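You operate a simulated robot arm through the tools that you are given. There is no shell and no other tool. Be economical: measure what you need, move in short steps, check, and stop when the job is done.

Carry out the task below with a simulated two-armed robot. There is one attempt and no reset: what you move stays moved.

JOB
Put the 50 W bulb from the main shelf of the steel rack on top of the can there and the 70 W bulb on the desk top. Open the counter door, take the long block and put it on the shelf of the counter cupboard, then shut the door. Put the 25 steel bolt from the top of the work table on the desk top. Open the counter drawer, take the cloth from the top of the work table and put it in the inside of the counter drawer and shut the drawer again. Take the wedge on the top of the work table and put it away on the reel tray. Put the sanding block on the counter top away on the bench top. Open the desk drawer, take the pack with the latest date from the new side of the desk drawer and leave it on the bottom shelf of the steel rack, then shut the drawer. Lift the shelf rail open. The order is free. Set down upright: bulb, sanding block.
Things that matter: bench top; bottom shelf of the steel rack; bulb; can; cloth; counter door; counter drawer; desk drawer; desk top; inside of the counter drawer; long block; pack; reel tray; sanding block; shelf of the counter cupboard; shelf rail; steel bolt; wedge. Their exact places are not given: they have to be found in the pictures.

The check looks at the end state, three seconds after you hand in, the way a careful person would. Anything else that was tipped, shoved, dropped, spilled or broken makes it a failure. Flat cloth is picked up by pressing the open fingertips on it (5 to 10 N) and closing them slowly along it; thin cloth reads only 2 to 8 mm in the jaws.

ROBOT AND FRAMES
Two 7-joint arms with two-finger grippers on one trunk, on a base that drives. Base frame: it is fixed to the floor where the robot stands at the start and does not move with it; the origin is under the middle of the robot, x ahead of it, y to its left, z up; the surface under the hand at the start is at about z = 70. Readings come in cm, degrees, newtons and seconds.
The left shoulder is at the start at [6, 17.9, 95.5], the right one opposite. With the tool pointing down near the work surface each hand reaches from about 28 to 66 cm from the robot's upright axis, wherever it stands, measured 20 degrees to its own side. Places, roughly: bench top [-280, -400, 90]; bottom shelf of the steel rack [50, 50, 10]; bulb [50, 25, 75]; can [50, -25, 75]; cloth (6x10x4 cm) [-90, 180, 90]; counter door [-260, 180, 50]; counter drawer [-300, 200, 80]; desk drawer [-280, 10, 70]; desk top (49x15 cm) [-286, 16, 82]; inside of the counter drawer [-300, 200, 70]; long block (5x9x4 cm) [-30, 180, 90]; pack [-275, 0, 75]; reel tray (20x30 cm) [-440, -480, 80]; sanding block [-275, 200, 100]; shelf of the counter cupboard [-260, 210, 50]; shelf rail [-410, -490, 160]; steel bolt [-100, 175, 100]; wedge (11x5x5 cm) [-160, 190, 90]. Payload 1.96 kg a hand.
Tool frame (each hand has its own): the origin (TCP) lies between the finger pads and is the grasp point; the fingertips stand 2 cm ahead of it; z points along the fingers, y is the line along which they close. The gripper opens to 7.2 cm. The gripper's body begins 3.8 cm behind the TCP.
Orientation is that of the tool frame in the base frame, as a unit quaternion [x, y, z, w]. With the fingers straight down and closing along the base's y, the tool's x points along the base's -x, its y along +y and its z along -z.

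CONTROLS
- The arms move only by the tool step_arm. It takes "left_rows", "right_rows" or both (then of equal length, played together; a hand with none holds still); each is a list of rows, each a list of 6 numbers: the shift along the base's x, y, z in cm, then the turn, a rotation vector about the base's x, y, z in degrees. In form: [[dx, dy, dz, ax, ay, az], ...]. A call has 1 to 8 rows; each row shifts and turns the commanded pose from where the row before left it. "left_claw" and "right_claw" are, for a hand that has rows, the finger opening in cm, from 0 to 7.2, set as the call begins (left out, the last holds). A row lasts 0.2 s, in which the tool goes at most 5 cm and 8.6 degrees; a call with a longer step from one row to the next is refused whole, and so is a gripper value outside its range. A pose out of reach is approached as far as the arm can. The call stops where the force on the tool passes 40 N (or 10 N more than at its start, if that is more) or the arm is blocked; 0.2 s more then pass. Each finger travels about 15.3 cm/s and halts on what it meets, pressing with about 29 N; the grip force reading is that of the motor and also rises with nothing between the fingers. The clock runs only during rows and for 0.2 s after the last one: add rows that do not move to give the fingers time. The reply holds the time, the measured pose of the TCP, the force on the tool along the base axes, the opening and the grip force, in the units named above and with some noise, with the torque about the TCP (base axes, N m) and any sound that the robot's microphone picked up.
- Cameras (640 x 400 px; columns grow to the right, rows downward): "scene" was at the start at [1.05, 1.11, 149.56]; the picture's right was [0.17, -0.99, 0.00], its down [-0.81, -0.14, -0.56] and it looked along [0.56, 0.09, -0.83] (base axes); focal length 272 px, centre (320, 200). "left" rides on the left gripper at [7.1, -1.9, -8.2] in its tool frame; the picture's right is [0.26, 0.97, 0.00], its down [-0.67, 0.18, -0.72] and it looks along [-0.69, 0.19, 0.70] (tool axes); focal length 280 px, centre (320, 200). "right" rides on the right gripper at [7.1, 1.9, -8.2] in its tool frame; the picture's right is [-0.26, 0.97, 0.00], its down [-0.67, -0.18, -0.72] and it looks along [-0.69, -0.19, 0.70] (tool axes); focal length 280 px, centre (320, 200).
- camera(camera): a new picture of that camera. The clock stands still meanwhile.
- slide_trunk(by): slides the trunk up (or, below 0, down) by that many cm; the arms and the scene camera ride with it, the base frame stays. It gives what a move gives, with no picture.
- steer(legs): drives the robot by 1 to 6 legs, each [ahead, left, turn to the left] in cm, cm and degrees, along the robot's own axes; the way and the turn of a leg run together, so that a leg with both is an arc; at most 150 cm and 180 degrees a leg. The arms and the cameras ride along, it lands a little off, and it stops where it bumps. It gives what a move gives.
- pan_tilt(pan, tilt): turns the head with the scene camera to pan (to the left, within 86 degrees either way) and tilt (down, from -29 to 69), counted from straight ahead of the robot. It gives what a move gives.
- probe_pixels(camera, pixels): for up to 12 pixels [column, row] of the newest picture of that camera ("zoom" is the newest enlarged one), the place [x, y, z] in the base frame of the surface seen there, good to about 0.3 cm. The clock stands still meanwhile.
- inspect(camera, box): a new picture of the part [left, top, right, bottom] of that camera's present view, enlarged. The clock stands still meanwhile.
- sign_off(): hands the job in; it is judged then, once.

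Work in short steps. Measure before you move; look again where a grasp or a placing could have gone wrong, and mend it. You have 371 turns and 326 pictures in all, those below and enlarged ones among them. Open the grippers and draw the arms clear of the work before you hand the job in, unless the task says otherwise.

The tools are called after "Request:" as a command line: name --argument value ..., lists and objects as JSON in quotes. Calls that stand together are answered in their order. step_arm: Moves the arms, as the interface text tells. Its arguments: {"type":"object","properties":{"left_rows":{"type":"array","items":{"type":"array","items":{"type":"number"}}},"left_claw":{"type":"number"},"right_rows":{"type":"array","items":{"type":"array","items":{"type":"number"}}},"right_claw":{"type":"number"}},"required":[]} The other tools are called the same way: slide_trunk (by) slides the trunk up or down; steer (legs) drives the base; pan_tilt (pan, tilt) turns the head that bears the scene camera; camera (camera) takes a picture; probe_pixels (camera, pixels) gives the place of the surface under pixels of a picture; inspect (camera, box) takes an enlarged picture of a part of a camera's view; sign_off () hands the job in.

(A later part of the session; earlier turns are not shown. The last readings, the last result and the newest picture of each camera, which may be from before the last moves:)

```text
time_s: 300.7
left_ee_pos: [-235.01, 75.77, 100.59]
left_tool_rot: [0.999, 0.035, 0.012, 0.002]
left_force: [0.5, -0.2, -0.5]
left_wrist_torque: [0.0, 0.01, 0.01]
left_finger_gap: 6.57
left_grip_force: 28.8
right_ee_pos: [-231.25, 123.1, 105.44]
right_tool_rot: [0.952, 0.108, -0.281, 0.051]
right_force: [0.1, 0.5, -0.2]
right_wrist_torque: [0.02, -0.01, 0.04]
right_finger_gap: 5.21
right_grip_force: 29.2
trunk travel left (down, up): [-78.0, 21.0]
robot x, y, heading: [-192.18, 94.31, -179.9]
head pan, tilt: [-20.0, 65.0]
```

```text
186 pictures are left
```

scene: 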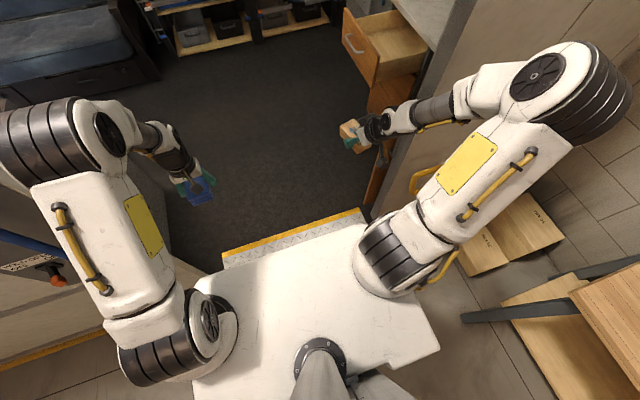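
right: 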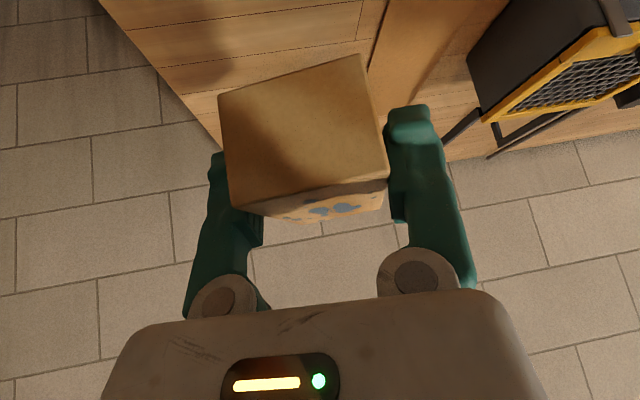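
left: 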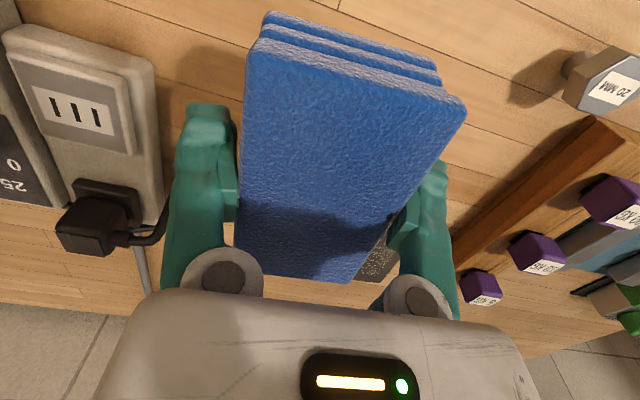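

Request:
probe_pixels --camera "scene" --pixels '[[10, 150], [40, 110], [110, 130], [60, 150], [30, 255], [465, 110], [430, 110], [600, 100], [440, 30], [415, 180], [330, 340], [400, 250]]'

```text
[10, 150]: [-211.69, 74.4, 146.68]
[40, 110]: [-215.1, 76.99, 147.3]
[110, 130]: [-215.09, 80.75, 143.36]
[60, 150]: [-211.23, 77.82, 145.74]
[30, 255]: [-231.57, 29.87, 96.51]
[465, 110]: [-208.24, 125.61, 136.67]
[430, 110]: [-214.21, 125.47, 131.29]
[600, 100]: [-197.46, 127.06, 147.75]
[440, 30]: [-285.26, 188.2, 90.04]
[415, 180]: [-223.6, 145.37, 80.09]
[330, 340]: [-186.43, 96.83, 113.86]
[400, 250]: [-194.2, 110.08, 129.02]
```

Arms are clear; likely the base met the small object on the floor near the ramp's left corner. Back off 15 and look.

Request:
steer --legs '[[-25, 0, 0]]'

Request:
pan_tilt --pan 15 --tilt 50

Request:
camera --camera "scene"

```text
time_s: 301.4
left_ee_pos: [-238.79, 75.77, 97.86]
left_tool_rot: [0.999, 0.034, 0.036, 0.003]
left_force: [-1.4, 0.3, -0.5]
left_wrist_torque: [0.01, 0.0, 0.01]
left_finger_gap: 6.52
left_grip_force: 28.7
right_ee_pos: [-235.31, 123.22, 102.99]
right_tool_rot: [0.96, 0.108, -0.255, 0.049]
right_force: [-0.3, -0.4, -1.3]
right_wrist_torque: [-0.01, -0.03, 0.01]
right_finger_gap: 5.22
right_grip_force: 29.1
trunk travel left (down, up): [-78.0, 21.0]
robot x, y, heading: [-191.73, 93.91, -180.0]
head pan, tilt: [-20.0, 65.0]
stopped in leg 1: the robot was blocked; the commanded pose is now the measured one
```

```text
time_s: 302.4
left_ee_pos: [-238.53, 75.84, 98.06]
left_tool_rot: [0.999, 0.036, 0.035, 0.002]
left_force: [-0.9, -0.2, -0.7]
left_wrist_torque: [-0.04, 0.0, 0.02]
left_finger_gap: 6.54
left_grip_force: 29.0
right_ee_pos: [-235.01, 123.17, 103.22]
right_tool_rot: [0.959, 0.11, -0.256, 0.049]
right_force: [0.5, 0.2, -1.2]
right_wrist_torque: [0.0, -0.01, -0.02]
right_finger_gap: 5.2
right_grip_force: 29.1
trunk travel left (down, up): [-78.0, 21.0]
robot x, y, heading: [-191.48, 93.85, -179.8]
head pan, tilt: [15.0, 50.0]
```

```text
185 pictures are left
```

scene: 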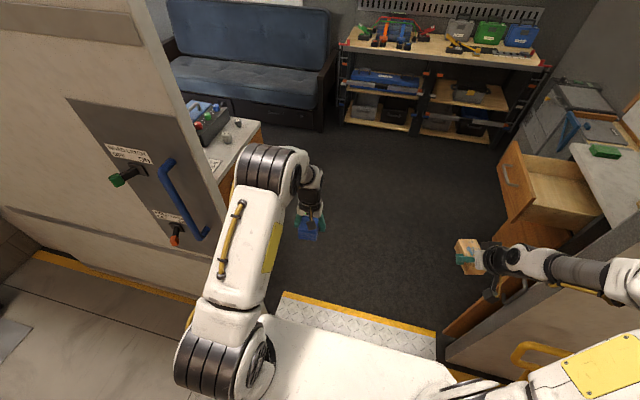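

The robot seems wedged and slightly pitched. Look straight down at the floor on both sides of the base.

Request:
pan_tilt --pan 80 --tilt 68

Request:
camera --camera "scene"

Request:
pan_tilt --pan -80 --tilt 68

Request:
camera --camera "scene"

```text
time_s: 303.8
left_ee_pos: [-238.62, 75.75, 97.98]
left_tool_rot: [0.999, 0.035, 0.034, 0.003]
left_force: [-0.5, -0.1, -0.2]
left_wrist_torque: [-0.04, 0.01, -0.03]
left_finger_gap: 6.54
left_grip_force: 29.0
right_ee_pos: [-235.17, 123.06, 103.16]
right_tool_rot: [0.959, 0.11, -0.257, 0.05]
right_force: [0.0, -0.4, -1.4]
right_wrist_torque: [-0.01, 0.0, 0.03]
right_finger_gap: 5.17
right_grip_force: 29.4
trunk travel left (down, up): [-78.0, 21.0]
robot x, y, heading: [-191.52, 94.16, -179.9]
head pan, tilt: [80.0, 68.0]
```

```text
184 pictures are left
```

scene: 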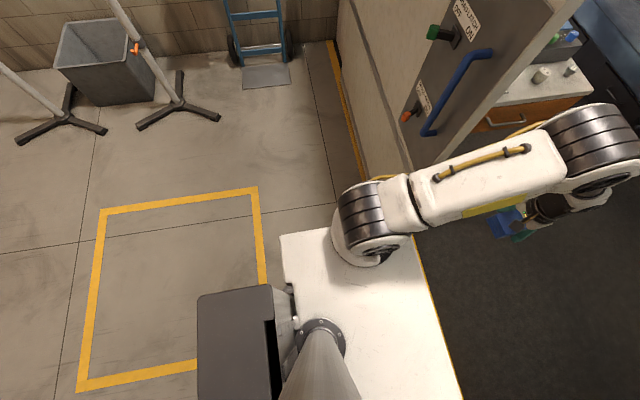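

```text
time_s: 306.3
left_ee_pos: [-238.64, 75.77, 97.9]
left_tool_rot: [0.999, 0.036, 0.035, 0.003]
left_force: [-0.2, 0.6, -0.8]
left_wrist_torque: [0.04, -0.03, 0.03]
left_finger_gap: 6.51
left_grip_force: 29.2
right_ee_pos: [-235.05, 123.23, 103.22]
right_tool_rot: [0.959, 0.108, -0.257, 0.049]
right_force: [-1.0, 0.2, -1.1]
right_wrist_torque: [0.01, -0.01, 0.01]
right_finger_gap: 5.2
right_grip_force: 28.8
trunk travel left (down, up): [-78.0, 21.0]
robot x, y, heading: [-191.75, 94.06, -179.8]
head pan, tilt: [-80.0, 68.0]
```

```text
183 pictures are left
```

scene: 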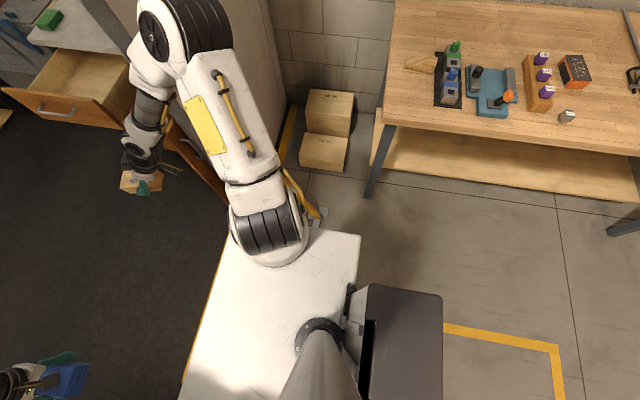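

Request:
probe_pixels --camera "scene" --pixels '[[350, 235], [315, 222], [318, 212], [310, 205], [300, 190], [230, 240], [290, 300], [350, 320], [325, 205], [440, 300]]'

```text
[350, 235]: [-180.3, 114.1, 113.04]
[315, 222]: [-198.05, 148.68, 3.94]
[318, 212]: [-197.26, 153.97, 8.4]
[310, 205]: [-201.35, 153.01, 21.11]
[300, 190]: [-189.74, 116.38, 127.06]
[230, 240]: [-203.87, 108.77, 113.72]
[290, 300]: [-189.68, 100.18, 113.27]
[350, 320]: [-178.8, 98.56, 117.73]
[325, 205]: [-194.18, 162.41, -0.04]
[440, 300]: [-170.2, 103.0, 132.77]
```

Try a small move to the right (+y) toward the proven path, then forward.

Request:
steer --legs '[[0, -4, 0]]'

```text
time_s: 307.0
left_ee_pos: [-242.24, 76.23, 95.01]
left_tool_rot: [0.997, 0.035, 0.061, 0.003]
left_force: [0.1, 0.0, -0.4]
left_wrist_torque: [0.0, -0.04, -0.04]
left_finger_gap: 6.43
left_grip_force: 28.5
right_ee_pos: [-239.43, 123.51, 100.46]
right_tool_rot: [0.966, 0.111, -0.23, 0.049]
right_force: [0.1, 0.4, -0.8]
right_wrist_torque: [-0.03, -0.06, 0.0]
right_finger_gap: 5.19
right_grip_force: 28.7
trunk travel left (down, up): [-78.0, 21.0]
robot x, y, heading: [-191.55, 94.95, -179.9]
head pan, tilt: [-80.0, 68.0]
stopped in leg 1: the robot was blocked; the commanded pose is now the measured one
```

Arms droop a bit at each blocked stop. Try again to the right.

Request:
steer --legs '[[0, -3, 0]]'

Request:
pan_tilt --pan 0 --tilt 69

Request:
camera --camera "scene"

```text
time_s: 307.7
left_ee_pos: [-244.42, 76.95, 91.03]
left_tool_rot: [0.996, 0.035, 0.085, 0.004]
left_force: [0.2, -0.4, -0.5]
left_wrist_torque: [0.0, 0.01, 0.0]
left_finger_gap: 6.44
left_grip_force: 29.2
right_ee_pos: [-243.51, 123.93, 97.59]
right_tool_rot: [0.971, 0.111, -0.205, 0.051]
right_force: [0.7, 1.2, -1.3]
right_wrist_torque: [-0.01, -0.05, 0.04]
right_finger_gap: 5.2
right_grip_force: 28.7
trunk travel left (down, up): [-78.0, 21.0]
robot x, y, heading: [-192.14, 95.25, -179.9]
head pan, tilt: [-80.0, 68.0]
stopped in leg 1: the robot was blocked; the commanded pose is now the measured one
```

```text
time_s: 309.3
left_ee_pos: [-244.27, 76.84, 91.16]
left_tool_rot: [0.996, 0.035, 0.085, 0.005]
left_force: [-0.3, 0.3, -0.3]
left_wrist_torque: [-0.01, 0.0, -0.03]
left_finger_gap: 6.44
left_grip_force: 29.1
right_ee_pos: [-243.43, 123.89, 97.83]
right_tool_rot: [0.971, 0.11, -0.207, 0.05]
right_force: [-0.4, -1.0, -1.2]
right_wrist_torque: [0.02, -0.02, -0.03]
right_finger_gap: 5.18
right_grip_force: 29.2
trunk travel left (down, up): [-78.0, 21.0]
robot x, y, heading: [-191.72, 95.33, -179.6]
head pan, tilt: [0.0, 68.8]
```

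```text
182 pictures are left
```

scene: 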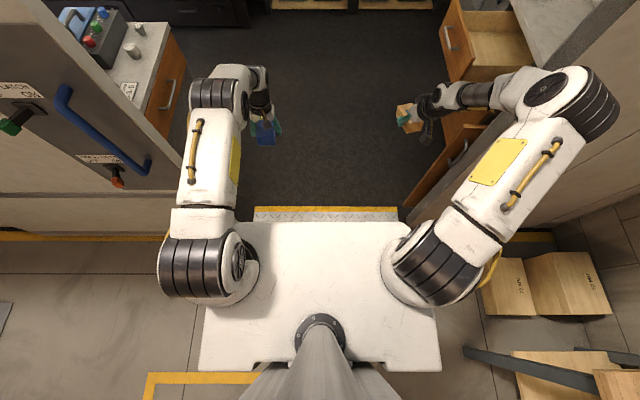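

Restore the arms (undo ~9° droop, raise and pull in), then retry.

Request:
step_arm --left_rows '[[2.5, 0, 3, 0, 3.2, 0], [2.5, 0, 3, 0, 3.2, 0], [2.5, 0, 3, 0, 3.2, 0], [1, 0, 2, 0, 0, 0], [0, 0, 0, 0, 0, 0]]' --right_rows '[[3, 0, 2.5, 0, 3.2, 0], [3, 0, 2.5, 0, 3.2, 0], [3, 0, 2.5, 0, 3.2, 0], [3, 0, 1, 0, 0, 0], [0, 0, 0, 0, 0, 0]]'

Request:
steer --legs '[[-5, 0, 0]]'

```text
time_s: 309.6
left_ee_pos: [-244.39, 76.79, 90.35]
left_tool_rot: [0.996, 0.036, 0.085, 0.004]
left_force: [0.3, -0.6, -0.4]
left_wrist_torque: [0.02, -0.02, 0.0]
left_finger_gap: 6.43
left_grip_force: 28.6
right_ee_pos: [-244.05, 123.89, 97.23]
right_tool_rot: [0.971, 0.11, -0.205, 0.051]
right_force: [0.1, 0.0, -0.8]
right_wrist_torque: [0.0, -0.02, 0.01]
right_finger_gap: 5.22
right_grip_force: 29.0
trunk travel left (down, up): [-78.0, 21.0]
robot x, y, heading: [-192.2, 95.14, -180.1]
head pan, tilt: [0.0, 68.8]
stopped in row 1 (left hand): the arm was blocked; the commanded pose is now the measured one
```

```text
time_s: 310.3
left_ee_pos: [-245.23, 76.75, 83.92]
left_tool_rot: [0.997, 0.036, 0.066, 0.005]
left_force: [-0.7, -0.8, -1.0]
left_wrist_torque: [-0.02, -0.01, 0.01]
left_finger_gap: 6.42
left_grip_force: 29.2
right_ee_pos: [-247.34, 123.48, 94.05]
right_tool_rot: [0.976, 0.108, -0.181, 0.053]
right_force: [-0.7, 0.6, -0.1]
right_wrist_torque: [-0.04, -0.05, -0.02]
right_finger_gap: 5.2
right_grip_force: 28.9
trunk travel left (down, up): [-78.0, 21.0]
robot x, y, heading: [-191.44, 95.1, -180.1]
head pan, tilt: [0.0, 68.8]
stopped in leg 1: the robot was blocked; the commanded pose is now the measured one
```

Something is pushing on the arms. Look up and around at elbow level.

Request:
pan_tilt --pan 0 --tilt 10

Request:
camera --camera "scene"

```text
time_s: 311.6
left_ee_pos: [-245.02, 76.69, 83.95]
left_tool_rot: [0.997, 0.036, 0.066, 0.005]
left_force: [0.3, -0.7, 0.4]
left_wrist_torque: [0.01, -0.03, -0.02]
left_finger_gap: 6.4
left_grip_force: 29.1
right_ee_pos: [-247.18, 123.55, 94.33]
right_tool_rot: [0.976, 0.107, -0.182, 0.051]
right_force: [0.0, -0.2, -0.5]
right_wrist_torque: [0.02, 0.0, 0.0]
right_finger_gap: 5.19
right_grip_force: 28.9
trunk travel left (down, up): [-78.0, 21.0]
robot x, y, heading: [-191.14, 94.9, -179.8]
head pan, tilt: [0.0, 10.0]
```

```text
181 pictures are left
```

scene: 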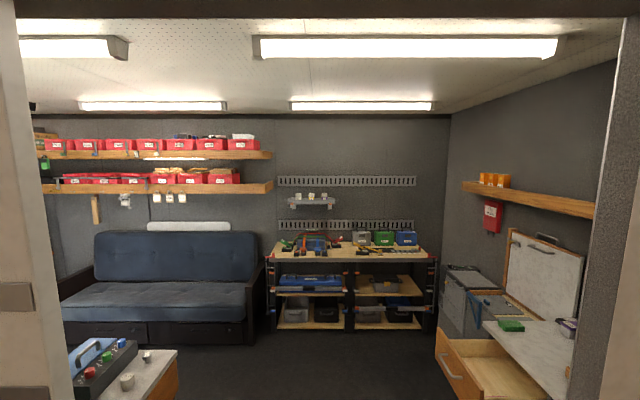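

Request:
probe_pixels --camera "scene" --pixels '[[320, 12], [320, 4], [320, 40], [200, 60], [20, 200], [620, 200], [610, 350], [30, 350]]'

```text
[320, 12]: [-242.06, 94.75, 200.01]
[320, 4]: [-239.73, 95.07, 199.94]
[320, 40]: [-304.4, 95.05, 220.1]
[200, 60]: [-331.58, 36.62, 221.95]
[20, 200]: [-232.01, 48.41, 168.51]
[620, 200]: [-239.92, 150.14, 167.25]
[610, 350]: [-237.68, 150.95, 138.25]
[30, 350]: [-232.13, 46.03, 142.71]
```

Check for real body pitch: at tilt 10°, row 152 should be at camera height.

Request:
probe_pixels --camera "scene" --pixels '[[320, 152], [400, 152], [150, 152], [320, 200]]'

```text
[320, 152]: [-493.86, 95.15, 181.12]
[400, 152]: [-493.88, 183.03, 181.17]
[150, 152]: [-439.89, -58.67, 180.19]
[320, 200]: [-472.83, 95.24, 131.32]
```

The body is pitched back ~2.6°, so the base has ridden up on something. Try small turn and forward moves to get free.

Request:
steer --legs '[[0, 0, 5]]'

```text
time_s: 312.3
left_ee_pos: [-243.86, 75.93, 77.77]
left_tool_rot: [0.998, 0.043, 0.049, 0.004]
left_force: [-1.1, 0.2, -0.2]
left_wrist_torque: [0.01, -0.05, 0.0]
left_finger_gap: 6.38
left_grip_force: 29.3
right_ee_pos: [-250.13, 121.89, 90.54]
right_tool_rot: [0.981, 0.116, -0.146, 0.06]
right_force: [0.2, 0.2, -0.4]
right_wrist_torque: [0.03, -0.05, 0.0]
right_finger_gap: 5.18
right_grip_force: 29.1
trunk travel left (down, up): [-78.0, 21.0]
robot x, y, heading: [-191.0, 94.75, -179.2]
head pan, tilt: [0.0, 10.0]
stopped in leg 1: the robot was blocked; the commanded pose is now the measured one
```

Test moving the arms slightly up with no base motion.

Request:
step_arm --left_rows '[[0, 0, 1, 0, 0, 0], [0, 0, 1, 0, 0, 0], [0, 0, 1, 0, 0, 0]]'

Request:
step_arm --right_rows '[[0, 0, 1, 0, 0, 0], [0, 0, 1, 0, 0, 0], [0, 0, 1, 0, 0, 0]]'

Request:
pan_tilt --pan 0 --tilt 60

Request:
camera --camera "scene"

```text
time_s: 312.7
left_ee_pos: [-244.91, 75.81, 77.33]
left_tool_rot: [0.999, 0.045, 0.022, 0.003]
left_force: [-0.7, 0.1, -0.2]
left_wrist_torque: [0.04, -0.01, 0.01]
left_finger_gap: 6.38
left_grip_force: 29.5
left hand out of reach, approached as far as the arm can: row 1
right_ee_pos: [-250.2, 120.64, 88.27]
right_tool_rot: [0.982, 0.124, -0.12, 0.071]
right_force: [0.3, 0.6, -0.9]
right_wrist_torque: [0.02, -0.01, 0.0]
right_finger_gap: 5.21
right_grip_force: 29.2
trunk travel left (down, up): [-78.0, 21.0]
robot x, y, heading: [-191.18, 95.4, -179.3]
head pan, tilt: [0.0, 10.0]
stopped in row 1 (left hand): the arm was blocked; the commanded pose is now the measured one
```

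```text
time_s: 313.0
left_ee_pos: [-244.56, 75.9, 77.04]
left_tool_rot: [0.999, 0.045, 0.027, 0.004]
left_force: [-0.1, -0.1, -0.9]
left_wrist_torque: [-0.02, 0.02, -0.01]
left_finger_gap: 6.39
left_grip_force: 29.2
right_ee_pos: [-249.67, 118.68, 85.73]
right_tool_rot: [0.983, 0.135, -0.085, 0.087]
right_force: [-0.1, 0.1, -0.7]
right_wrist_torque: [-0.02, 0.0, 0.04]
right_finger_gap: 5.2
right_grip_force: 29.0
trunk travel left (down, up): [-78.0, 21.0]
robot x, y, heading: [-191.15, 95.14, -179.2]
head pan, tilt: [0.0, 10.0]
stopped in row 1 (left hand): the arm was blocked; the commanded pose is now the measured one
```

```text
time_s: 314.2
left_ee_pos: [-244.59, 75.92, 76.94]
left_tool_rot: [0.999, 0.045, 0.026, 0.004]
left_force: [0.3, -0.2, -1.0]
left_wrist_torque: [-0.01, 0.02, 0.01]
left_finger_gap: 6.33
left_grip_force: 29.1
right_ee_pos: [-249.55, 118.78, 85.68]
right_tool_rot: [0.983, 0.136, -0.086, 0.087]
right_force: [0.1, -0.3, -1.5]
right_wrist_torque: [-0.02, -0.03, -0.05]
right_finger_gap: 5.21
right_grip_force: 29.4
trunk travel left (down, up): [-78.0, 21.0]
robot x, y, heading: [-190.93, 94.7, -179.0]
head pan, tilt: [0.0, 60.0]
```

```text
180 pictures are left
```

scene: 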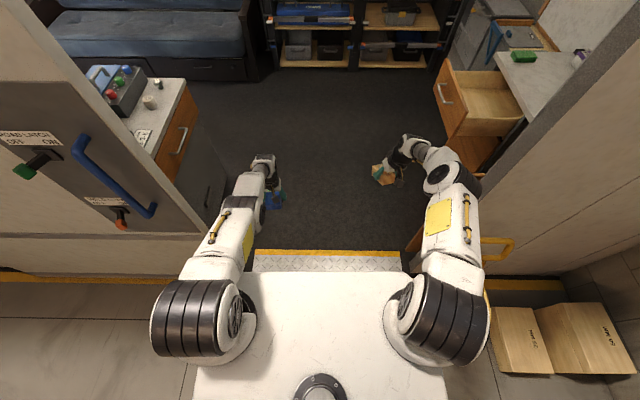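

Try the trunk, to see whether arms are the obstruction.

Request:
slide_trunk --by 4

Request:
pan_tilt --pan 0 --tilt 10

Request:
camera --camera "scene"

Request:
probe_pixels --camera "scene" --pixels '[[320, 152], [400, 152], [320, 200]]'

```text
time_s: 314.5
left_ee_pos: [-244.27, 75.88, 77.14]
left_tool_rot: [0.999, 0.044, 0.028, 0.004]
left_force: [0.3, 0.3, -0.4]
left_wrist_torque: [0.01, -0.03, 0.02]
left_finger_gap: 6.36
left_grip_force: 29.8
right_ee_pos: [-248.11, 116.31, 83.36]
right_tool_rot: [0.982, 0.152, -0.044, 0.107]
right_force: [-0.1, -0.5, -1.3]
right_wrist_torque: [0.05, -0.02, 0.01]
right_finger_gap: 5.18
right_grip_force: 29.1
trunk travel left (down, up): [-78.3, 20.7]
robot x, y, heading: [-191.39, 95.02, -179.2]
head pan, tilt: [0.0, 60.0]
stopped: the arm was blocked; the commanded pose is now the measured one
```

```text
time_s: 315.7
left_ee_pos: [-244.33, 75.98, 77.06]
left_tool_rot: [0.999, 0.044, 0.028, 0.004]
left_force: [0.3, 0.3, -0.9]
left_wrist_torque: [-0.04, 0.0, 0.01]
left_finger_gap: 6.36
left_grip_force: 29.1
right_ee_pos: [-248.09, 116.4, 83.15]
right_tool_rot: [0.982, 0.152, -0.044, 0.108]
right_force: [0.3, 0.5, -1.2]
right_wrist_torque: [-0.02, 0.02, 0.04]
right_finger_gap: 5.18
right_grip_force: 28.9
trunk travel left (down, up): [-78.3, 20.7]
robot x, y, heading: [-191.04, 95.13, -179.3]
head pan, tilt: [0.0, 10.0]
```

```text
179 pictures are left
```

scene: 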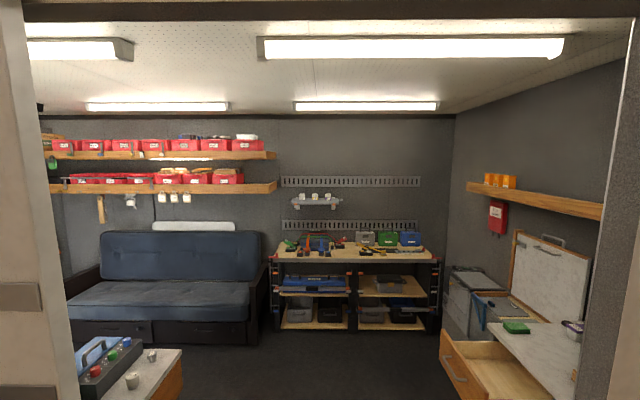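

```text
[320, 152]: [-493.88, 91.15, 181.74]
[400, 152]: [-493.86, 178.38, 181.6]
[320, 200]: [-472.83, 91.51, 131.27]
```

Try driving forward again.

Request:
steer --legs '[[15, 0, 0]]'

```text
time_s: 316.4
left_ee_pos: [-244.28, 75.98, 76.52]
left_tool_rot: [0.998, 0.045, 0.034, 0.003]
left_force: [0.2, -0.8, 0.0]
left_wrist_torque: [0.02, 0.02, 0.03]
left_finger_gap: 6.3
left_grip_force: 28.5
right_ee_pos: [-246.51, 112.72, 78.89]
right_tool_rot: [0.977, 0.172, -0.013, 0.126]
right_force: [-0.5, -0.8, -0.8]
right_wrist_torque: [0.04, 0.02, 0.01]
right_finger_gap: 5.2
right_grip_force: 29.1
trunk travel left (down, up): [-78.3, 20.7]
robot x, y, heading: [-191.57, 95.05, -179.2]
head pan, tilt: [0.0, 10.0]
stopped in leg 1: the robot was blocked; the commanded pose is now the measured one
```

Request:
pan_tilt --pan -35 --tilt 60

Request:
camera --camera "scene"

Request:
camera --camera "right"

Request:
camera --camera "left"

```text
time_s: 317.6
left_ee_pos: [-244.39, 75.87, 76.59]
left_tool_rot: [0.998, 0.044, 0.033, 0.005]
left_force: [-0.5, -0.5, -1.6]
left_wrist_torque: [0.01, -0.02, -0.01]
left_finger_gap: 6.3
left_grip_force: 28.9
right_ee_pos: [-246.6, 112.98, 78.97]
right_tool_rot: [0.977, 0.172, -0.014, 0.127]
right_force: [-0.2, -0.5, -0.7]
right_wrist_torque: [-0.02, -0.02, 0.03]
right_finger_gap: 5.21
right_grip_force: 28.9
trunk travel left (down, up): [-78.3, 20.7]
robot x, y, heading: [-191.72, 95.03, -179.1]
head pan, tilt: [-35.0, 60.0]
```

```text
178 pictures are left
```

scene: 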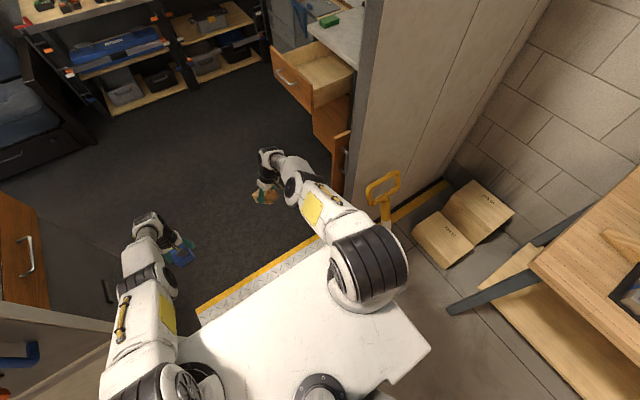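

```text
177 pictures are left
```

right: 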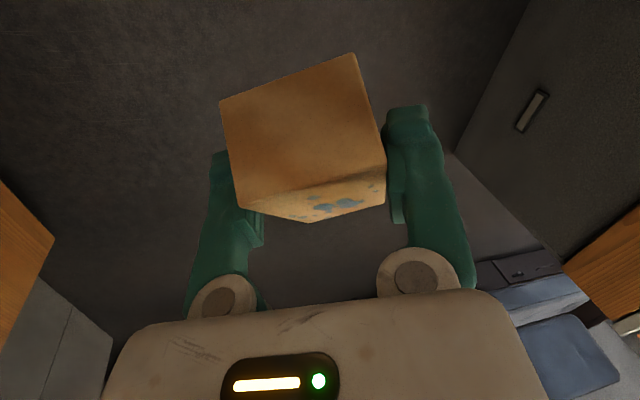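

```text
176 pictures are left
```

left: 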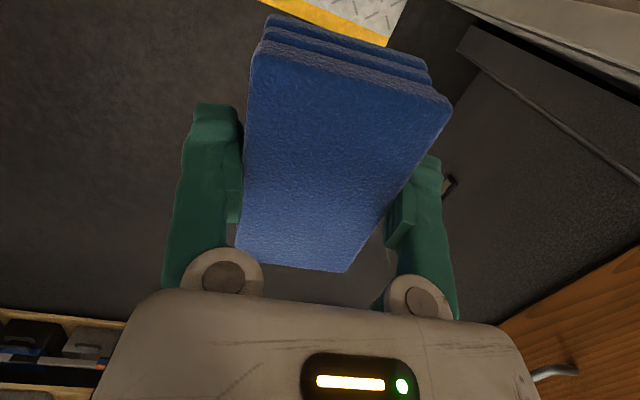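

Try pulling the left hand straight back toward the robot (it's at its reach limit).

Request:
step_arm --left_rows '[[0, 0, 0, 0, 0, 0], [2, 0, 0, 0, 0, 0], [3, 0, 0, 0, 0, 0]]'

```text
time_s: 317.9
left_ee_pos: [-244.19, 75.98, 76.28]
left_tool_rot: [0.998, 0.044, 0.036, 0.005]
left_force: [-0.1, 0.2, -0.7]
left_wrist_torque: [0.0, 0.02, -0.01]
left_finger_gap: 6.32
left_grip_force: 29.0
right_ee_pos: [-246.88, 112.79, 78.52]
right_tool_rot: [0.978, 0.168, -0.024, 0.121]
right_force: [-0.2, -0.9, -1.5]
right_wrist_torque: [-0.01, -0.03, -0.01]
right_finger_gap: 5.16
right_grip_force: 28.9
trunk travel left (down, up): [-78.3, 20.7]
robot x, y, heading: [-191.83, 94.99, -179.1]
head pan, tilt: [-35.0, 60.0]
stopped in row 1 (right hand): the arm was blocked; the commanded pose is now the measured one
```

Let both arms settle with null rows.

Request:
step_arm --left_rows '[[0, 0, 0, 0, 0, 0]]' --right_rows '[[0, 0, 0, 0, 0, 0]]'

Request:
step_arm --left_rows '[[0, 0, 0, 0, 0, 0]]' --right_rows '[[0, 0, 0, 0, 0, 0]]'

Request:
step_arm --left_rows '[[1, 0, 0, 0, 0, 0], [2, 0, 0, 0, 0, 0]]' --right_rows '[[1, 0, 0, 0, 0, 0], [2, 0, 0, 0, 0, 0]]'

```text
time_s: 318.3
left_ee_pos: [-244.19, 76.02, 76.45]
left_tool_rot: [0.998, 0.044, 0.036, 0.005]
left_force: [0.5, -0.5, -0.5]
left_wrist_torque: [0.01, 0.03, 0.0]
left_finger_gap: 6.31
left_grip_force: 29.0
right_ee_pos: [-246.82, 112.83, 78.58]
right_tool_rot: [0.978, 0.167, -0.023, 0.121]
right_force: [-0.1, -0.7, -0.4]
right_wrist_torque: [0.0, -0.02, -0.03]
right_finger_gap: 5.19
right_grip_force: 28.5
trunk travel left (down, up): [-78.3, 20.7]
robot x, y, heading: [-191.64, 94.65, -179.2]
head pan, tilt: [-35.0, 60.0]
```

```text
time_s: 318.7
left_ee_pos: [-244.14, 75.97, 76.44]
left_tool_rot: [0.998, 0.045, 0.036, 0.004]
left_force: [0.3, -0.8, -0.6]
left_wrist_torque: [-0.02, -0.01, 0.01]
left_finger_gap: 6.31
left_grip_force: 29.5
right_ee_pos: [-246.88, 112.9, 78.56]
right_tool_rot: [0.978, 0.167, -0.024, 0.121]
right_force: [-0.6, 0.1, -0.7]
right_wrist_torque: [-0.01, 0.0, -0.01]
right_finger_gap: 5.2
right_grip_force: 28.7
trunk travel left (down, up): [-78.3, 20.7]
robot x, y, heading: [-191.94, 95.04, -179.5]
head pan, tilt: [-35.0, 60.0]
```

```text
time_s: 319.1
left_ee_pos: [-242.66, 75.94, 74.93]
left_tool_rot: [0.998, 0.046, 0.052, 0.005]
left_force: [0.3, 0.6, -1.4]
left_wrist_torque: [0.0, -0.01, -0.01]
left_finger_gap: 6.32
left_grip_force: 29.2
right_ee_pos: [-244.03, 110.14, 75.98]
right_tool_rot: [0.973, 0.184, 0.007, 0.14]
right_force: [0.3, -0.5, -0.3]
right_wrist_torque: [0.02, 0.0, 0.01]
right_finger_gap: 5.16
right_grip_force: 28.7
trunk travel left (down, up): [-78.3, 20.7]
robot x, y, heading: [-192.31, 94.93, -179.2]
head pan, tilt: [-35.0, 60.0]
stopped in row 2 (right hand): the arm was blocked; the commanded pose is now the measured one
```

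Null rows hold fine. Test small motions: both hands up 0.5 per row.

Request:
step_arm --left_rows '[[0, 0, 0.4, 0, 0, 0], [0, 0, 0.4, 0, 0, 0], [0, 0, 0, 0, 0, 0]]' --right_rows '[[0, 0, 0.4, 0, 0, 0], [0, 0, 0.4, 0, 0, 0], [0, 0, 0, 0, 0, 0]]'

Request:
steer --legs '[[-2, 0, 0]]'

```text
time_s: 319.5
left_ee_pos: [-242.47, 76.05, 74.67]
left_tool_rot: [0.998, 0.045, 0.054, 0.006]
left_force: [-0.9, 0.4, -0.5]
left_wrist_torque: [-0.01, -0.01, 0.02]
left_finger_gap: 6.28
left_grip_force: 28.8
right_ee_pos: [-244.42, 109.59, 76.04]
right_tool_rot: [0.972, 0.188, 0.003, 0.139]
right_force: [0.5, -0.5, -1.5]
right_wrist_torque: [0.02, -0.04, -0.01]
right_finger_gap: 5.21
right_grip_force: 29.3
trunk travel left (down, up): [-78.3, 20.7]
robot x, y, heading: [-191.69, 95.03, -179.1]
head pan, tilt: [-35.0, 60.0]
stopped in row 1 (left hand): the arm was blocked; the commanded pose is now the measured one
```

```text
time_s: 320.3
left_ee_pos: [-240.62, 75.89, 74.69]
left_tool_rot: [0.997, 0.045, 0.056, 0.005]
left_force: [-0.2, 0.4, -0.3]
left_wrist_torque: [-0.01, -0.02, 0.03]
left_finger_gap: 6.28
left_grip_force: 28.9
right_ee_pos: [-242.28, 109.72, 75.84]
right_tool_rot: [0.972, 0.188, 0.005, 0.14]
right_force: [-0.8, 0.1, -1.0]
right_wrist_torque: [-0.01, -0.03, -0.01]
right_finger_gap: 5.2
right_grip_force: 29.3
trunk travel left (down, up): [-78.3, 20.7]
robot x, y, heading: [-189.61, 95.15, -179.1]
head pan, tilt: [-35.0, 60.0]
```

The base moved back 2 cm. Continue backing out.

Request:
steer --legs '[[-20, 0, 0]]'

Request:
step_arm --left_rows '[[1, 0, 0.5, 0, 0, 0], [1, 0, 1, 0, 0, 0]]'

```text
time_s: 321.9
left_ee_pos: [-221.85, 76.04, 73.36]
left_tool_rot: [0.997, 0.046, 0.059, 0.006]
left_force: [0.4, 0.3, -0.5]
left_wrist_torque: [0.03, -0.02, -0.02]
left_finger_gap: 6.26
left_grip_force: 28.7
right_ee_pos: [-223.88, 109.69, 74.64]
right_tool_rot: [0.972, 0.188, 0.009, 0.141]
right_force: [0.1, 0.0, -0.9]
right_wrist_torque: [0.01, 0.0, 0.02]
right_finger_gap: 5.17
right_grip_force: 29.2
trunk travel left (down, up): [-78.3, 20.7]
robot x, y, heading: [-169.33, 95.23, -178.9]
head pan, tilt: [-35.0, 60.0]
```

```text
time_s: 322.5
left_ee_pos: [-220.04, 76.07, 74.78]
left_tool_rot: [0.997, 0.047, 0.06, 0.004]
left_force: [0.6, -1.0, 0.1]
left_wrist_torque: [0.02, -0.03, -0.04]
left_finger_gap: 6.26
left_grip_force: 28.8
right_ee_pos: [-224.04, 109.66, 74.47]
right_tool_rot: [0.972, 0.188, 0.008, 0.139]
right_force: [0.5, 0.8, -1.0]
right_wrist_torque: [0.04, -0.01, -0.05]
right_finger_gap: 5.16
right_grip_force: 28.8
trunk travel left (down, up): [-78.3, 20.7]
robot x, y, heading: [-169.75, 95.53, -179.2]
head pan, tilt: [-35.0, 60.0]
```

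Free again. Restore the arm poses (undo the tilts), tucked closer in.

Request:
step_arm --left_rows '[[1.7, -1.1, 2.1, 0, 3.4, 0], [1.7, -1.1, 2.1, 0, 3.4, 0], [1.7, -1.1, 2.1, 0, 0, 0], [1.7, -1.1, 2.1, 0, 0, 0], [1.7, -1.1, 2.1, 0, 0, 0], [1.7, -1.1, 2.1, 0, 0, 0], [1.7, -1.1, 2.1, 0, 0, 0], [1.7, -1.1, 2.1, 0, 0, 0]]' --right_rows '[[2.3, 0.6, 2.5, 0.22, 4.4, -1.32], [2.3, 0.6, 2.5, 0.22, 4.4, -1.32], [2.3, 0.6, 2.5, 0.22, 4.4, -1.32], [2.3, 0.6, 2.5, 0.22, 4.4, -1.32], [2.3, 0.6, 2.5, 0.22, 4.4, -1.32], [2.3, 0.6, 2.5, 0.22, 4.4, -1.32], [2.3, 0.6, 2.5, 0.22, 4.4, -1.32], [2.3, 0.6, 2.5, 0.22, 4.4, -1.32]]'

Request:
pan_tilt --pan 0 --tilt 45

Request:
camera --camera "scene"

```text
time_s: 324.3
left_ee_pos: [-206.24, 67.41, 91.64]
left_tool_rot: [0.999, 0.047, 0.001, 0.002]
left_force: [-0.3, 0.2, -1.0]
left_wrist_torque: [0.04, 0.03, 0.02]
left_finger_gap: 6.24
left_grip_force: 28.9
right_ee_pos: [-208.18, 114.98, 92.93]
right_tool_rot: [0.944, 0.133, -0.294, 0.063]
right_force: [0.2, 0.1, -1.1]
right_wrist_torque: [0.02, -0.01, 0.03]
right_finger_gap: 5.17
right_grip_force: 28.5
right hand out of reach, approached as far as the arm can: row 1
trunk travel left (down, up): [-78.3, 20.7]
robot x, y, heading: [-169.21, 95.33, -178.7]
head pan, tilt: [-35.0, 60.0]
```

```text
time_s: 325.3
left_ee_pos: [-206.39, 67.22, 91.56]
left_tool_rot: [0.999, 0.047, 0.002, 0.003]
left_force: [-0.4, 0.6, 0.0]
left_wrist_torque: [-0.02, -0.04, 0.02]
left_finger_gap: 6.23
left_grip_force: 28.5
right_ee_pos: [-208.42, 114.98, 92.83]
right_tool_rot: [0.945, 0.133, -0.293, 0.062]
right_force: [-0.1, -0.2, 0.0]
right_wrist_torque: [-0.01, -0.03, 0.03]
right_finger_gap: 5.12
right_grip_force: 29.0
trunk travel left (down, up): [-78.3, 20.7]
robot x, y, heading: [-169.52, 95.46, -179.1]
head pan, tilt: [0.0, 45.0]
```

```text
175 pictures are left
```

scene: 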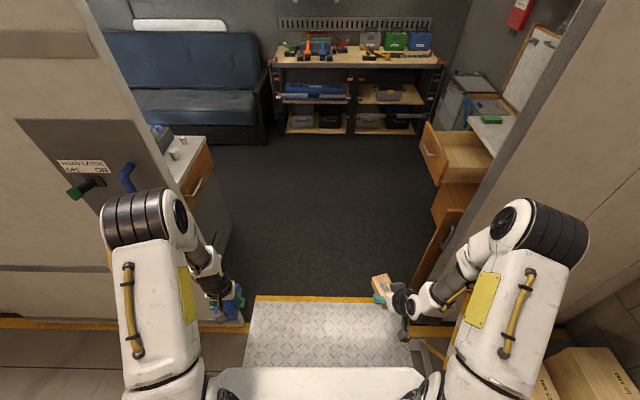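

Lower the trunk 10, go to y≈100 (the path that worked), and advance in shorter legs.

Request:
slide_trunk --by -10

Request:
steer --legs '[[0, -4.5, -0.8]]'

Request:
steer --legs '[[20, 0, 0]]'

```text
time_s: 326.6
left_ee_pos: [-206.38, 67.24, 81.56]
left_tool_rot: [0.999, 0.047, 0.001, 0.002]
left_force: [0.4, 0.1, -1.4]
left_wrist_torque: [0.0, 0.0, 0.03]
left_finger_gap: 6.22
left_grip_force: 29.2
right_ee_pos: [-208.32, 115.02, 82.86]
right_tool_rot: [0.945, 0.132, -0.293, 0.062]
right_force: [-0.5, -2.0, -0.5]
right_wrist_torque: [-0.02, 0.0, 0.01]
right_finger_gap: 5.16
right_grip_force: 28.6
trunk travel left (down, up): [-68.3, 30.7]
robot x, y, heading: [-169.83, 95.22, -178.9]
head pan, tilt: [0.0, 45.0]
```

```text
time_s: 327.5
left_ee_pos: [-206.88, 72.33, 81.43]
left_tool_rot: [0.999, 0.041, 0.003, 0.002]
left_force: [1.0, 1.1, -0.4]
left_wrist_torque: [-0.05, 0.01, 0.01]
left_finger_gap: 6.21
left_grip_force: 29.2
right_ee_pos: [-208.23, 120.05, 82.76]
right_tool_rot: [0.945, 0.126, -0.294, 0.061]
right_force: [-0.4, -0.6, -1.3]
right_wrist_torque: [-0.01, -0.04, 0.01]
right_finger_gap: 5.16
right_grip_force: 28.6
trunk travel left (down, up): [-68.3, 30.7]
robot x, y, heading: [-169.34, 99.95, -179.5]
head pan, tilt: [0.0, 45.0]
```

```text
time_s: 329.1
left_ee_pos: [-227.08, 72.11, 81.59]
left_tool_rot: [0.999, 0.042, 0.003, 0.003]
left_force: [-1.3, -0.5, -1.0]
left_wrist_torque: [-0.02, -0.03, -0.01]
left_finger_gap: 6.24
left_grip_force: 28.6
right_ee_pos: [-228.72, 119.68, 82.84]
right_tool_rot: [0.946, 0.127, -0.292, 0.062]
right_force: [-0.7, 0.9, -1.1]
right_wrist_torque: [-0.03, -0.05, -0.01]
right_finger_gap: 5.17
right_grip_force: 28.6
trunk travel left (down, up): [-68.3, 30.7]
robot x, y, heading: [-189.81, 99.61, -179.4]
head pan, tilt: [0.0, 45.0]
```

Request:
steer --legs '[[10, 0, 0]]'

Request:
steer --legs '[[20, 0, 0]]'

```text
time_s: 330.3
left_ee_pos: [-238.68, 72.12, 80.55]
left_tool_rot: [0.999, 0.042, 0.013, 0.002]
left_force: [-0.7, 0.1, -1.4]
left_wrist_torque: [-0.02, -0.03, 0.0]
left_finger_gap: 6.22
left_grip_force: 29.0
right_ee_pos: [-240.47, 119.54, 81.99]
right_tool_rot: [0.949, 0.126, -0.283, 0.063]
right_force: [0.2, 0.0, -1.0]
right_wrist_torque: [-0.02, -0.03, -0.02]
right_finger_gap: 5.16
right_grip_force: 28.9
trunk travel left (down, up): [-68.3, 30.7]
robot x, y, heading: [-199.86, 99.71, -179.6]
head pan, tilt: [0.0, 45.0]
```

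```text
time_s: 331.9
left_ee_pos: [-260.07, 71.92, 79.42]
left_tool_rot: [0.999, 0.041, 0.025, 0.003]
left_force: [-0.4, 0.1, -0.5]
left_wrist_torque: [0.02, -0.02, -0.01]
left_finger_gap: 6.19
left_grip_force: 28.4
right_ee_pos: [-261.73, 119.29, 80.76]
right_tool_rot: [0.952, 0.125, -0.272, 0.063]
right_force: [0.6, -0.9, -0.5]
right_wrist_torque: [-0.02, -0.02, 0.0]
right_finger_gap: 5.15
right_grip_force: 29.1
trunk travel left (down, up): [-68.3, 30.7]
robot x, y, heading: [-219.49, 99.36, -179.3]
head pan, tilt: [0.0, 45.0]
```

Passing now. Continue into the room.

Request:
steer --legs '[[40, 0, 0]]'

Request:
steer --legs '[[35, 0, 0]]'

```text
time_s: 334.3
left_ee_pos: [-299.91, 71.62, 78.77]
left_tool_rot: [0.999, 0.042, 0.024, 0.005]
left_force: [-0.2, 0.7, 0.5]
left_wrist_torque: [0.03, 0.0, 0.0]
left_finger_gap: 6.13
left_grip_force: 29.0
right_ee_pos: [-301.73, 119.01, 80.15]
right_tool_rot: [0.952, 0.125, -0.271, 0.065]
right_force: [0.1, -0.5, -0.8]
right_wrist_torque: [-0.01, -0.01, 0.02]
right_finger_gap: 5.16
right_grip_force: 28.6
trunk travel left (down, up): [-68.3, 30.7]
robot x, y, heading: [-259.55, 99.2, -179.4]
head pan, tilt: [0.0, 45.0]
```

```text
time_s: 336.6
left_ee_pos: [-332.95, 70.86, 79.34]
left_tool_rot: [0.999, 0.046, 0.013, 0.004]
left_force: [-0.6, 0.1, 0.0]
left_wrist_torque: [-0.01, 0.0, 0.0]
left_finger_gap: 6.15
left_grip_force: 28.9
right_ee_pos: [-334.89, 118.26, 80.68]
right_tool_rot: [0.949, 0.129, -0.282, 0.064]
right_force: [-0.8, 0.3, -0.9]
right_wrist_torque: [0.02, -0.02, 0.01]
right_finger_gap: 5.14
right_grip_force: 29.1
trunk travel left (down, up): [-68.3, 30.7]
robot x, y, heading: [-294.34, 98.41, -179.3]
head pan, tilt: [0.0, 45.0]
```

Turn right to face the counter and look.

Request:
steer --legs '[[0, 0, -90.7]]'

Request:
slide_trunk --by 14

Request:
camera --camera "scene"

```text
time_s: 340.9
left_ee_pos: [-321.66, 137.59, 79.42]
left_tool_rot: [0.735, -0.678, 0.007, 0.013]
left_force: [-0.1, 0.5, 0.0]
left_wrist_torque: [-0.02, 0.01, 0.0]
left_finger_gap: 6.08
left_grip_force: 28.4
right_ee_pos: [-274.3, 139.09, 80.8]
right_tool_rot: [0.759, -0.583, -0.244, -0.156]
right_force: [0.4, -0.3, -1.4]
right_wrist_torque: [-0.03, 0.02, 0.0]
right_finger_gap: 5.12
right_grip_force: 28.8
trunk travel left (down, up): [-68.3, 30.7]
robot x, y, heading: [-294.32, 98.78, 90.4]
head pan, tilt: [0.0, 45.0]
```

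```text
time_s: 342.5
left_ee_pos: [-321.56, 137.61, 93.36]
left_tool_rot: [0.735, -0.678, 0.007, 0.012]
left_force: [1.1, 0.2, -0.3]
left_wrist_torque: [0.01, 0.02, 0.01]
left_finger_gap: 6.11
left_grip_force: 28.9
right_ee_pos: [-274.28, 139.23, 94.73]
right_tool_rot: [0.759, -0.584, -0.243, -0.156]
right_force: [-0.3, 0.1, -0.5]
right_wrist_torque: [-0.02, -0.02, 0.01]
right_finger_gap: 5.1
right_grip_force: 28.9
trunk travel left (down, up): [-82.3, 16.7]
robot x, y, heading: [-294.16, 98.74, 90.5]
head pan, tilt: [0.0, 45.0]
```

```text
174 pictures are left
```

scene: 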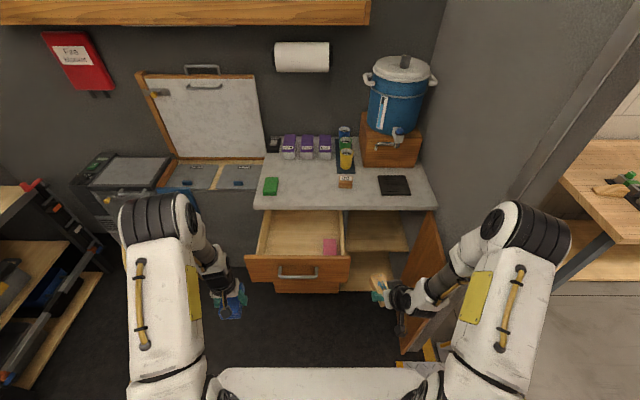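

Drive ahead 15, then move the left hand over the drawer at (−308, 171).

Request:
steer --legs '[[15, 0, 0]]'

Request:
step_arm --left_rows '[[3, 1, 1, 0, 0, 0], [3, 3, 1, 0, 0, 0], [3, 3.5, 0, 0, 0, 0], [3, 3.5, 0, 0, 0, 0], [1.5, 4, 0, 0, 0, 0], [0, 3.3, 0, 0, 0, 0], [0, 0, 0, 0, 0, 0]]'

Request:
camera --camera "left"

Request:
inspect --camera "scene" --box '[180, 150, 480, 350]'

```text
time_s: 343.9
left_ee_pos: [-321.55, 152.46, 93.51]
left_tool_rot: [0.734, -0.679, 0.005, 0.012]
left_force: [0.1, -0.5, -1.5]
left_wrist_torque: [-0.01, -0.01, -0.01]
left_finger_gap: 6.12
left_grip_force: 28.6
right_ee_pos: [-274.21, 154.08, 94.85]
right_tool_rot: [0.758, -0.584, -0.244, -0.156]
right_force: [-0.3, -0.1, -0.2]
right_wrist_torque: [-0.02, 0.01, 0.01]
right_finger_gap: 5.12
right_grip_force: 29.0
trunk travel left (down, up): [-82.3, 16.7]
robot x, y, heading: [-294.11, 113.62, 90.2]
head pan, tilt: [0.0, 45.0]
```

```text
time_s: 345.5
left_ee_pos: [-308.06, 170.96, 95.39]
left_tool_rot: [0.734, -0.679, 0.007, 0.012]
left_force: [-0.6, 0.6, -0.7]
left_wrist_torque: [0.05, 0.02, 0.0]
left_finger_gap: 6.07
left_grip_force: 29.1
right_ee_pos: [-274.21, 153.9, 94.78]
right_tool_rot: [0.758, -0.584, -0.243, -0.156]
right_force: [-0.5, 0.2, -1.0]
right_wrist_torque: [-0.02, 0.01, 0.02]
right_finger_gap: 5.12
right_grip_force: 28.9
trunk travel left (down, up): [-82.3, 16.7]
robot x, y, heading: [-294.33, 113.57, 90.5]
head pan, tilt: [0.0, 45.0]
```

```text
173 pictures are left
```

left: 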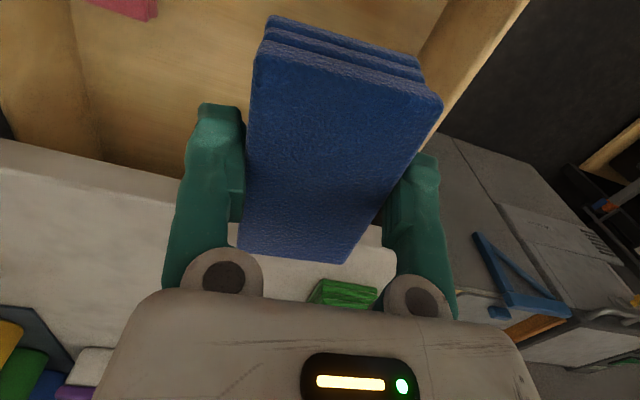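

```text
2.00 times, centred on (330, 250) of scene
```

zoom: 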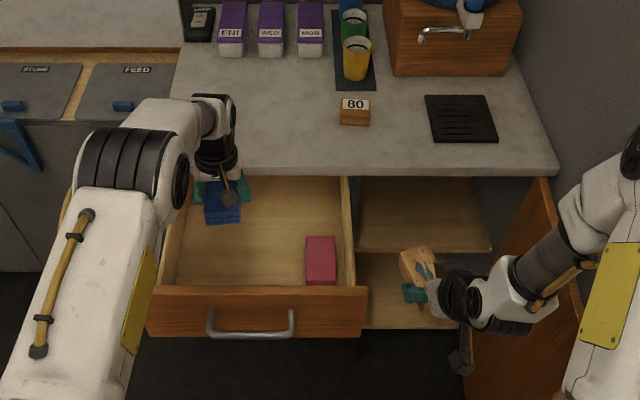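

Clear. Lower the cloth into the drawer.

Request:
step_arm --left_rows '[[0, 0, -4.5, 0, 0, 0], [0, 0, -4.5, 0, 0, 0], [0, 0, -4.5, 0, 0, 0], [0, 0, -4, 0, 0, 0], [0, 0, -2.5, 0, 0, 0], [0, 0, 0, 0, 0, 0]]'

Request:
camera --camera "left"

```text
time_s: 346.9
left_ee_pos: [-308.63, 168.39, 77.54]
left_tool_rot: [0.734, -0.679, 0.007, 0.012]
left_force: [-0.5, -0.3, -0.7]
left_wrist_torque: [-0.01, 0.02, -0.01]
left_finger_gap: 6.07
left_grip_force: 29.2
left hand out of reach, approached as far as the arm can: row 4, 5
right_ee_pos: [-274.3, 154.01, 94.67]
right_tool_rot: [0.758, -0.585, -0.244, -0.157]
right_force: [0.8, 0.2, -0.5]
right_wrist_torque: [-0.01, -0.01, 0.03]
right_finger_gap: 5.12
right_grip_force: 29.8
trunk travel left (down, up): [-82.3, 16.7]
robot x, y, heading: [-294.52, 113.78, 90.3]
head pan, tilt: [0.0, 45.0]
```

```text
171 pictures are left
```

left: 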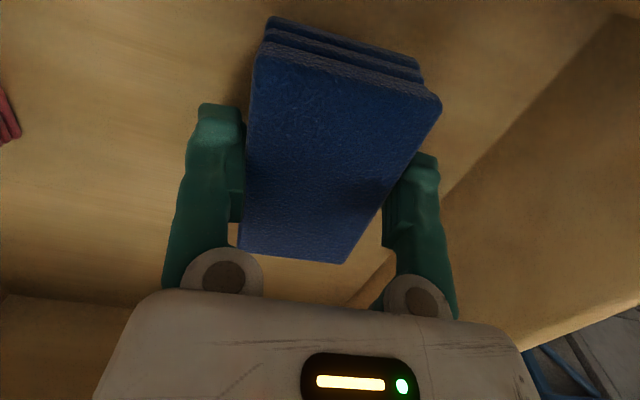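

Trunk limits reach; lower the trunk 3 cm.

Request:
slide_trunk --by -3

Request:
step_arm --left_rows '[[0, 0, -0.4, 0, 0, 0], [0, 0, -0.3, 0, 0, 0], [0, 0, 0, 0, 0, 0]]'

```text
time_s: 347.5
left_ee_pos: [-308.53, 169.06, 75.44]
left_tool_rot: [0.735, -0.678, 0.002, 0.007]
left_force: [1.6, -1.3, 14.3]
left_wrist_torque: [0.09, 0.37, 0.02]
left_finger_gap: 6.08
left_grip_force: 28.7
right_ee_pos: [-274.22, 153.98, 91.93]
right_tool_rot: [0.758, -0.584, -0.244, -0.156]
right_force: [-0.4, 0.0, -0.7]
right_wrist_torque: [-0.02, -0.02, -0.02]
right_finger_gap: 5.1
right_grip_force: 29.1
trunk travel left (down, up): [-79.6, 19.4]
robot x, y, heading: [-294.43, 113.62, 90.3]
head pan, tilt: [0.0, 45.0]
stopped: the force on the tool passed its limit at 52 N (the readings are from after the stop); the commanded pose is now the measured one
```

```text
time_s: 348.5
left_ee_pos: [-308.72, 169.16, 75.38]
left_tool_rot: [0.735, -0.678, 0.0, 0.005]
left_force: [0.7, 0.1, 24.4]
left_wrist_torque: [-0.85, 0.23, 0.28]
left_finger_gap: 6.07
left_grip_force: 28.7
left hand out of reach, approached as far as the arm can: row 2
right_ee_pos: [-274.22, 153.95, 91.95]
right_tool_rot: [0.759, -0.584, -0.244, -0.155]
right_force: [0.0, 0.1, -1.0]
right_wrist_torque: [-0.02, 0.0, -0.01]
right_finger_gap: 5.14
right_grip_force: 29.3
trunk travel left (down, up): [-79.6, 19.4]
robot x, y, heading: [-294.06, 113.51, 90.2]
head pan, tilt: [0.0, 45.0]
stopped in row 3 (left hand): the force on the tool passed its limit at 41 N (the readings are from after the stop); the commanded pose is now the measured one
```

In contact with the drawer floor. Release and rise.

Request:
step_arm --left_rows '[[0, 0, 0.3, 0, 0, 0], [0, 0, 0, 0, 0, 0], [0, 0, 0, 0, 0, 0]]' --left_claw 7.2

Request:
step_arm --left_rows '[[0, 0, 3, 0, 0, 0], [0, 0, 4, 0, 0, 0], [0, 0, 4.5, 0, 0, 0], [0, 0, 4.5, 0, 0, 0], [0, 0, 4.5, 0, 0, 0]]'

Request:
camera --camera "left"

```text
time_s: 349.3
left_ee_pos: [-308.62, 168.94, 75.37]
left_tool_rot: [0.734, -0.679, 0.002, 0.007]
left_force: [0.8, -0.3, -0.9]
left_wrist_torque: [0.01, -0.05, 0.02]
left_finger_gap: 7.2
left_grip_force: 0.0
right_ee_pos: [-274.36, 154.03, 91.9]
right_tool_rot: [0.758, -0.585, -0.243, -0.156]
right_force: [0.7, 0.1, -0.8]
right_wrist_torque: [0.0, -0.03, 0.03]
right_finger_gap: 5.08
right_grip_force: 28.9
trunk travel left (down, up): [-79.6, 19.4]
robot x, y, heading: [-294.5, 113.71, 90.5]
head pan, tilt: [0.0, 45.0]
```

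```text
time_s: 350.5
left_ee_pos: [-308.42, 168.83, 95.83]
left_tool_rot: [0.734, -0.679, 0.001, 0.007]
left_force: [-0.1, -0.1, -0.1]
left_wrist_torque: [0.01, 0.01, 0.0]
left_finger_gap: 7.2
left_grip_force: 0.1
right_ee_pos: [-274.26, 154.02, 92.01]
right_tool_rot: [0.758, -0.584, -0.244, -0.156]
right_force: [-0.9, 0.4, -0.3]
right_wrist_torque: [-0.03, -0.03, 0.03]
right_finger_gap: 5.12
right_grip_force: 28.8
trunk travel left (down, up): [-79.6, 19.4]
robot x, y, heading: [-294.69, 113.47, 90.2]
head pan, tilt: [0.0, 45.0]
```

```text
170 pictures are left
```

left: 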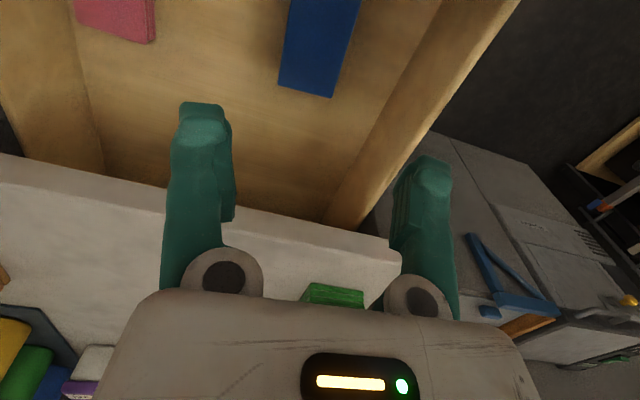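

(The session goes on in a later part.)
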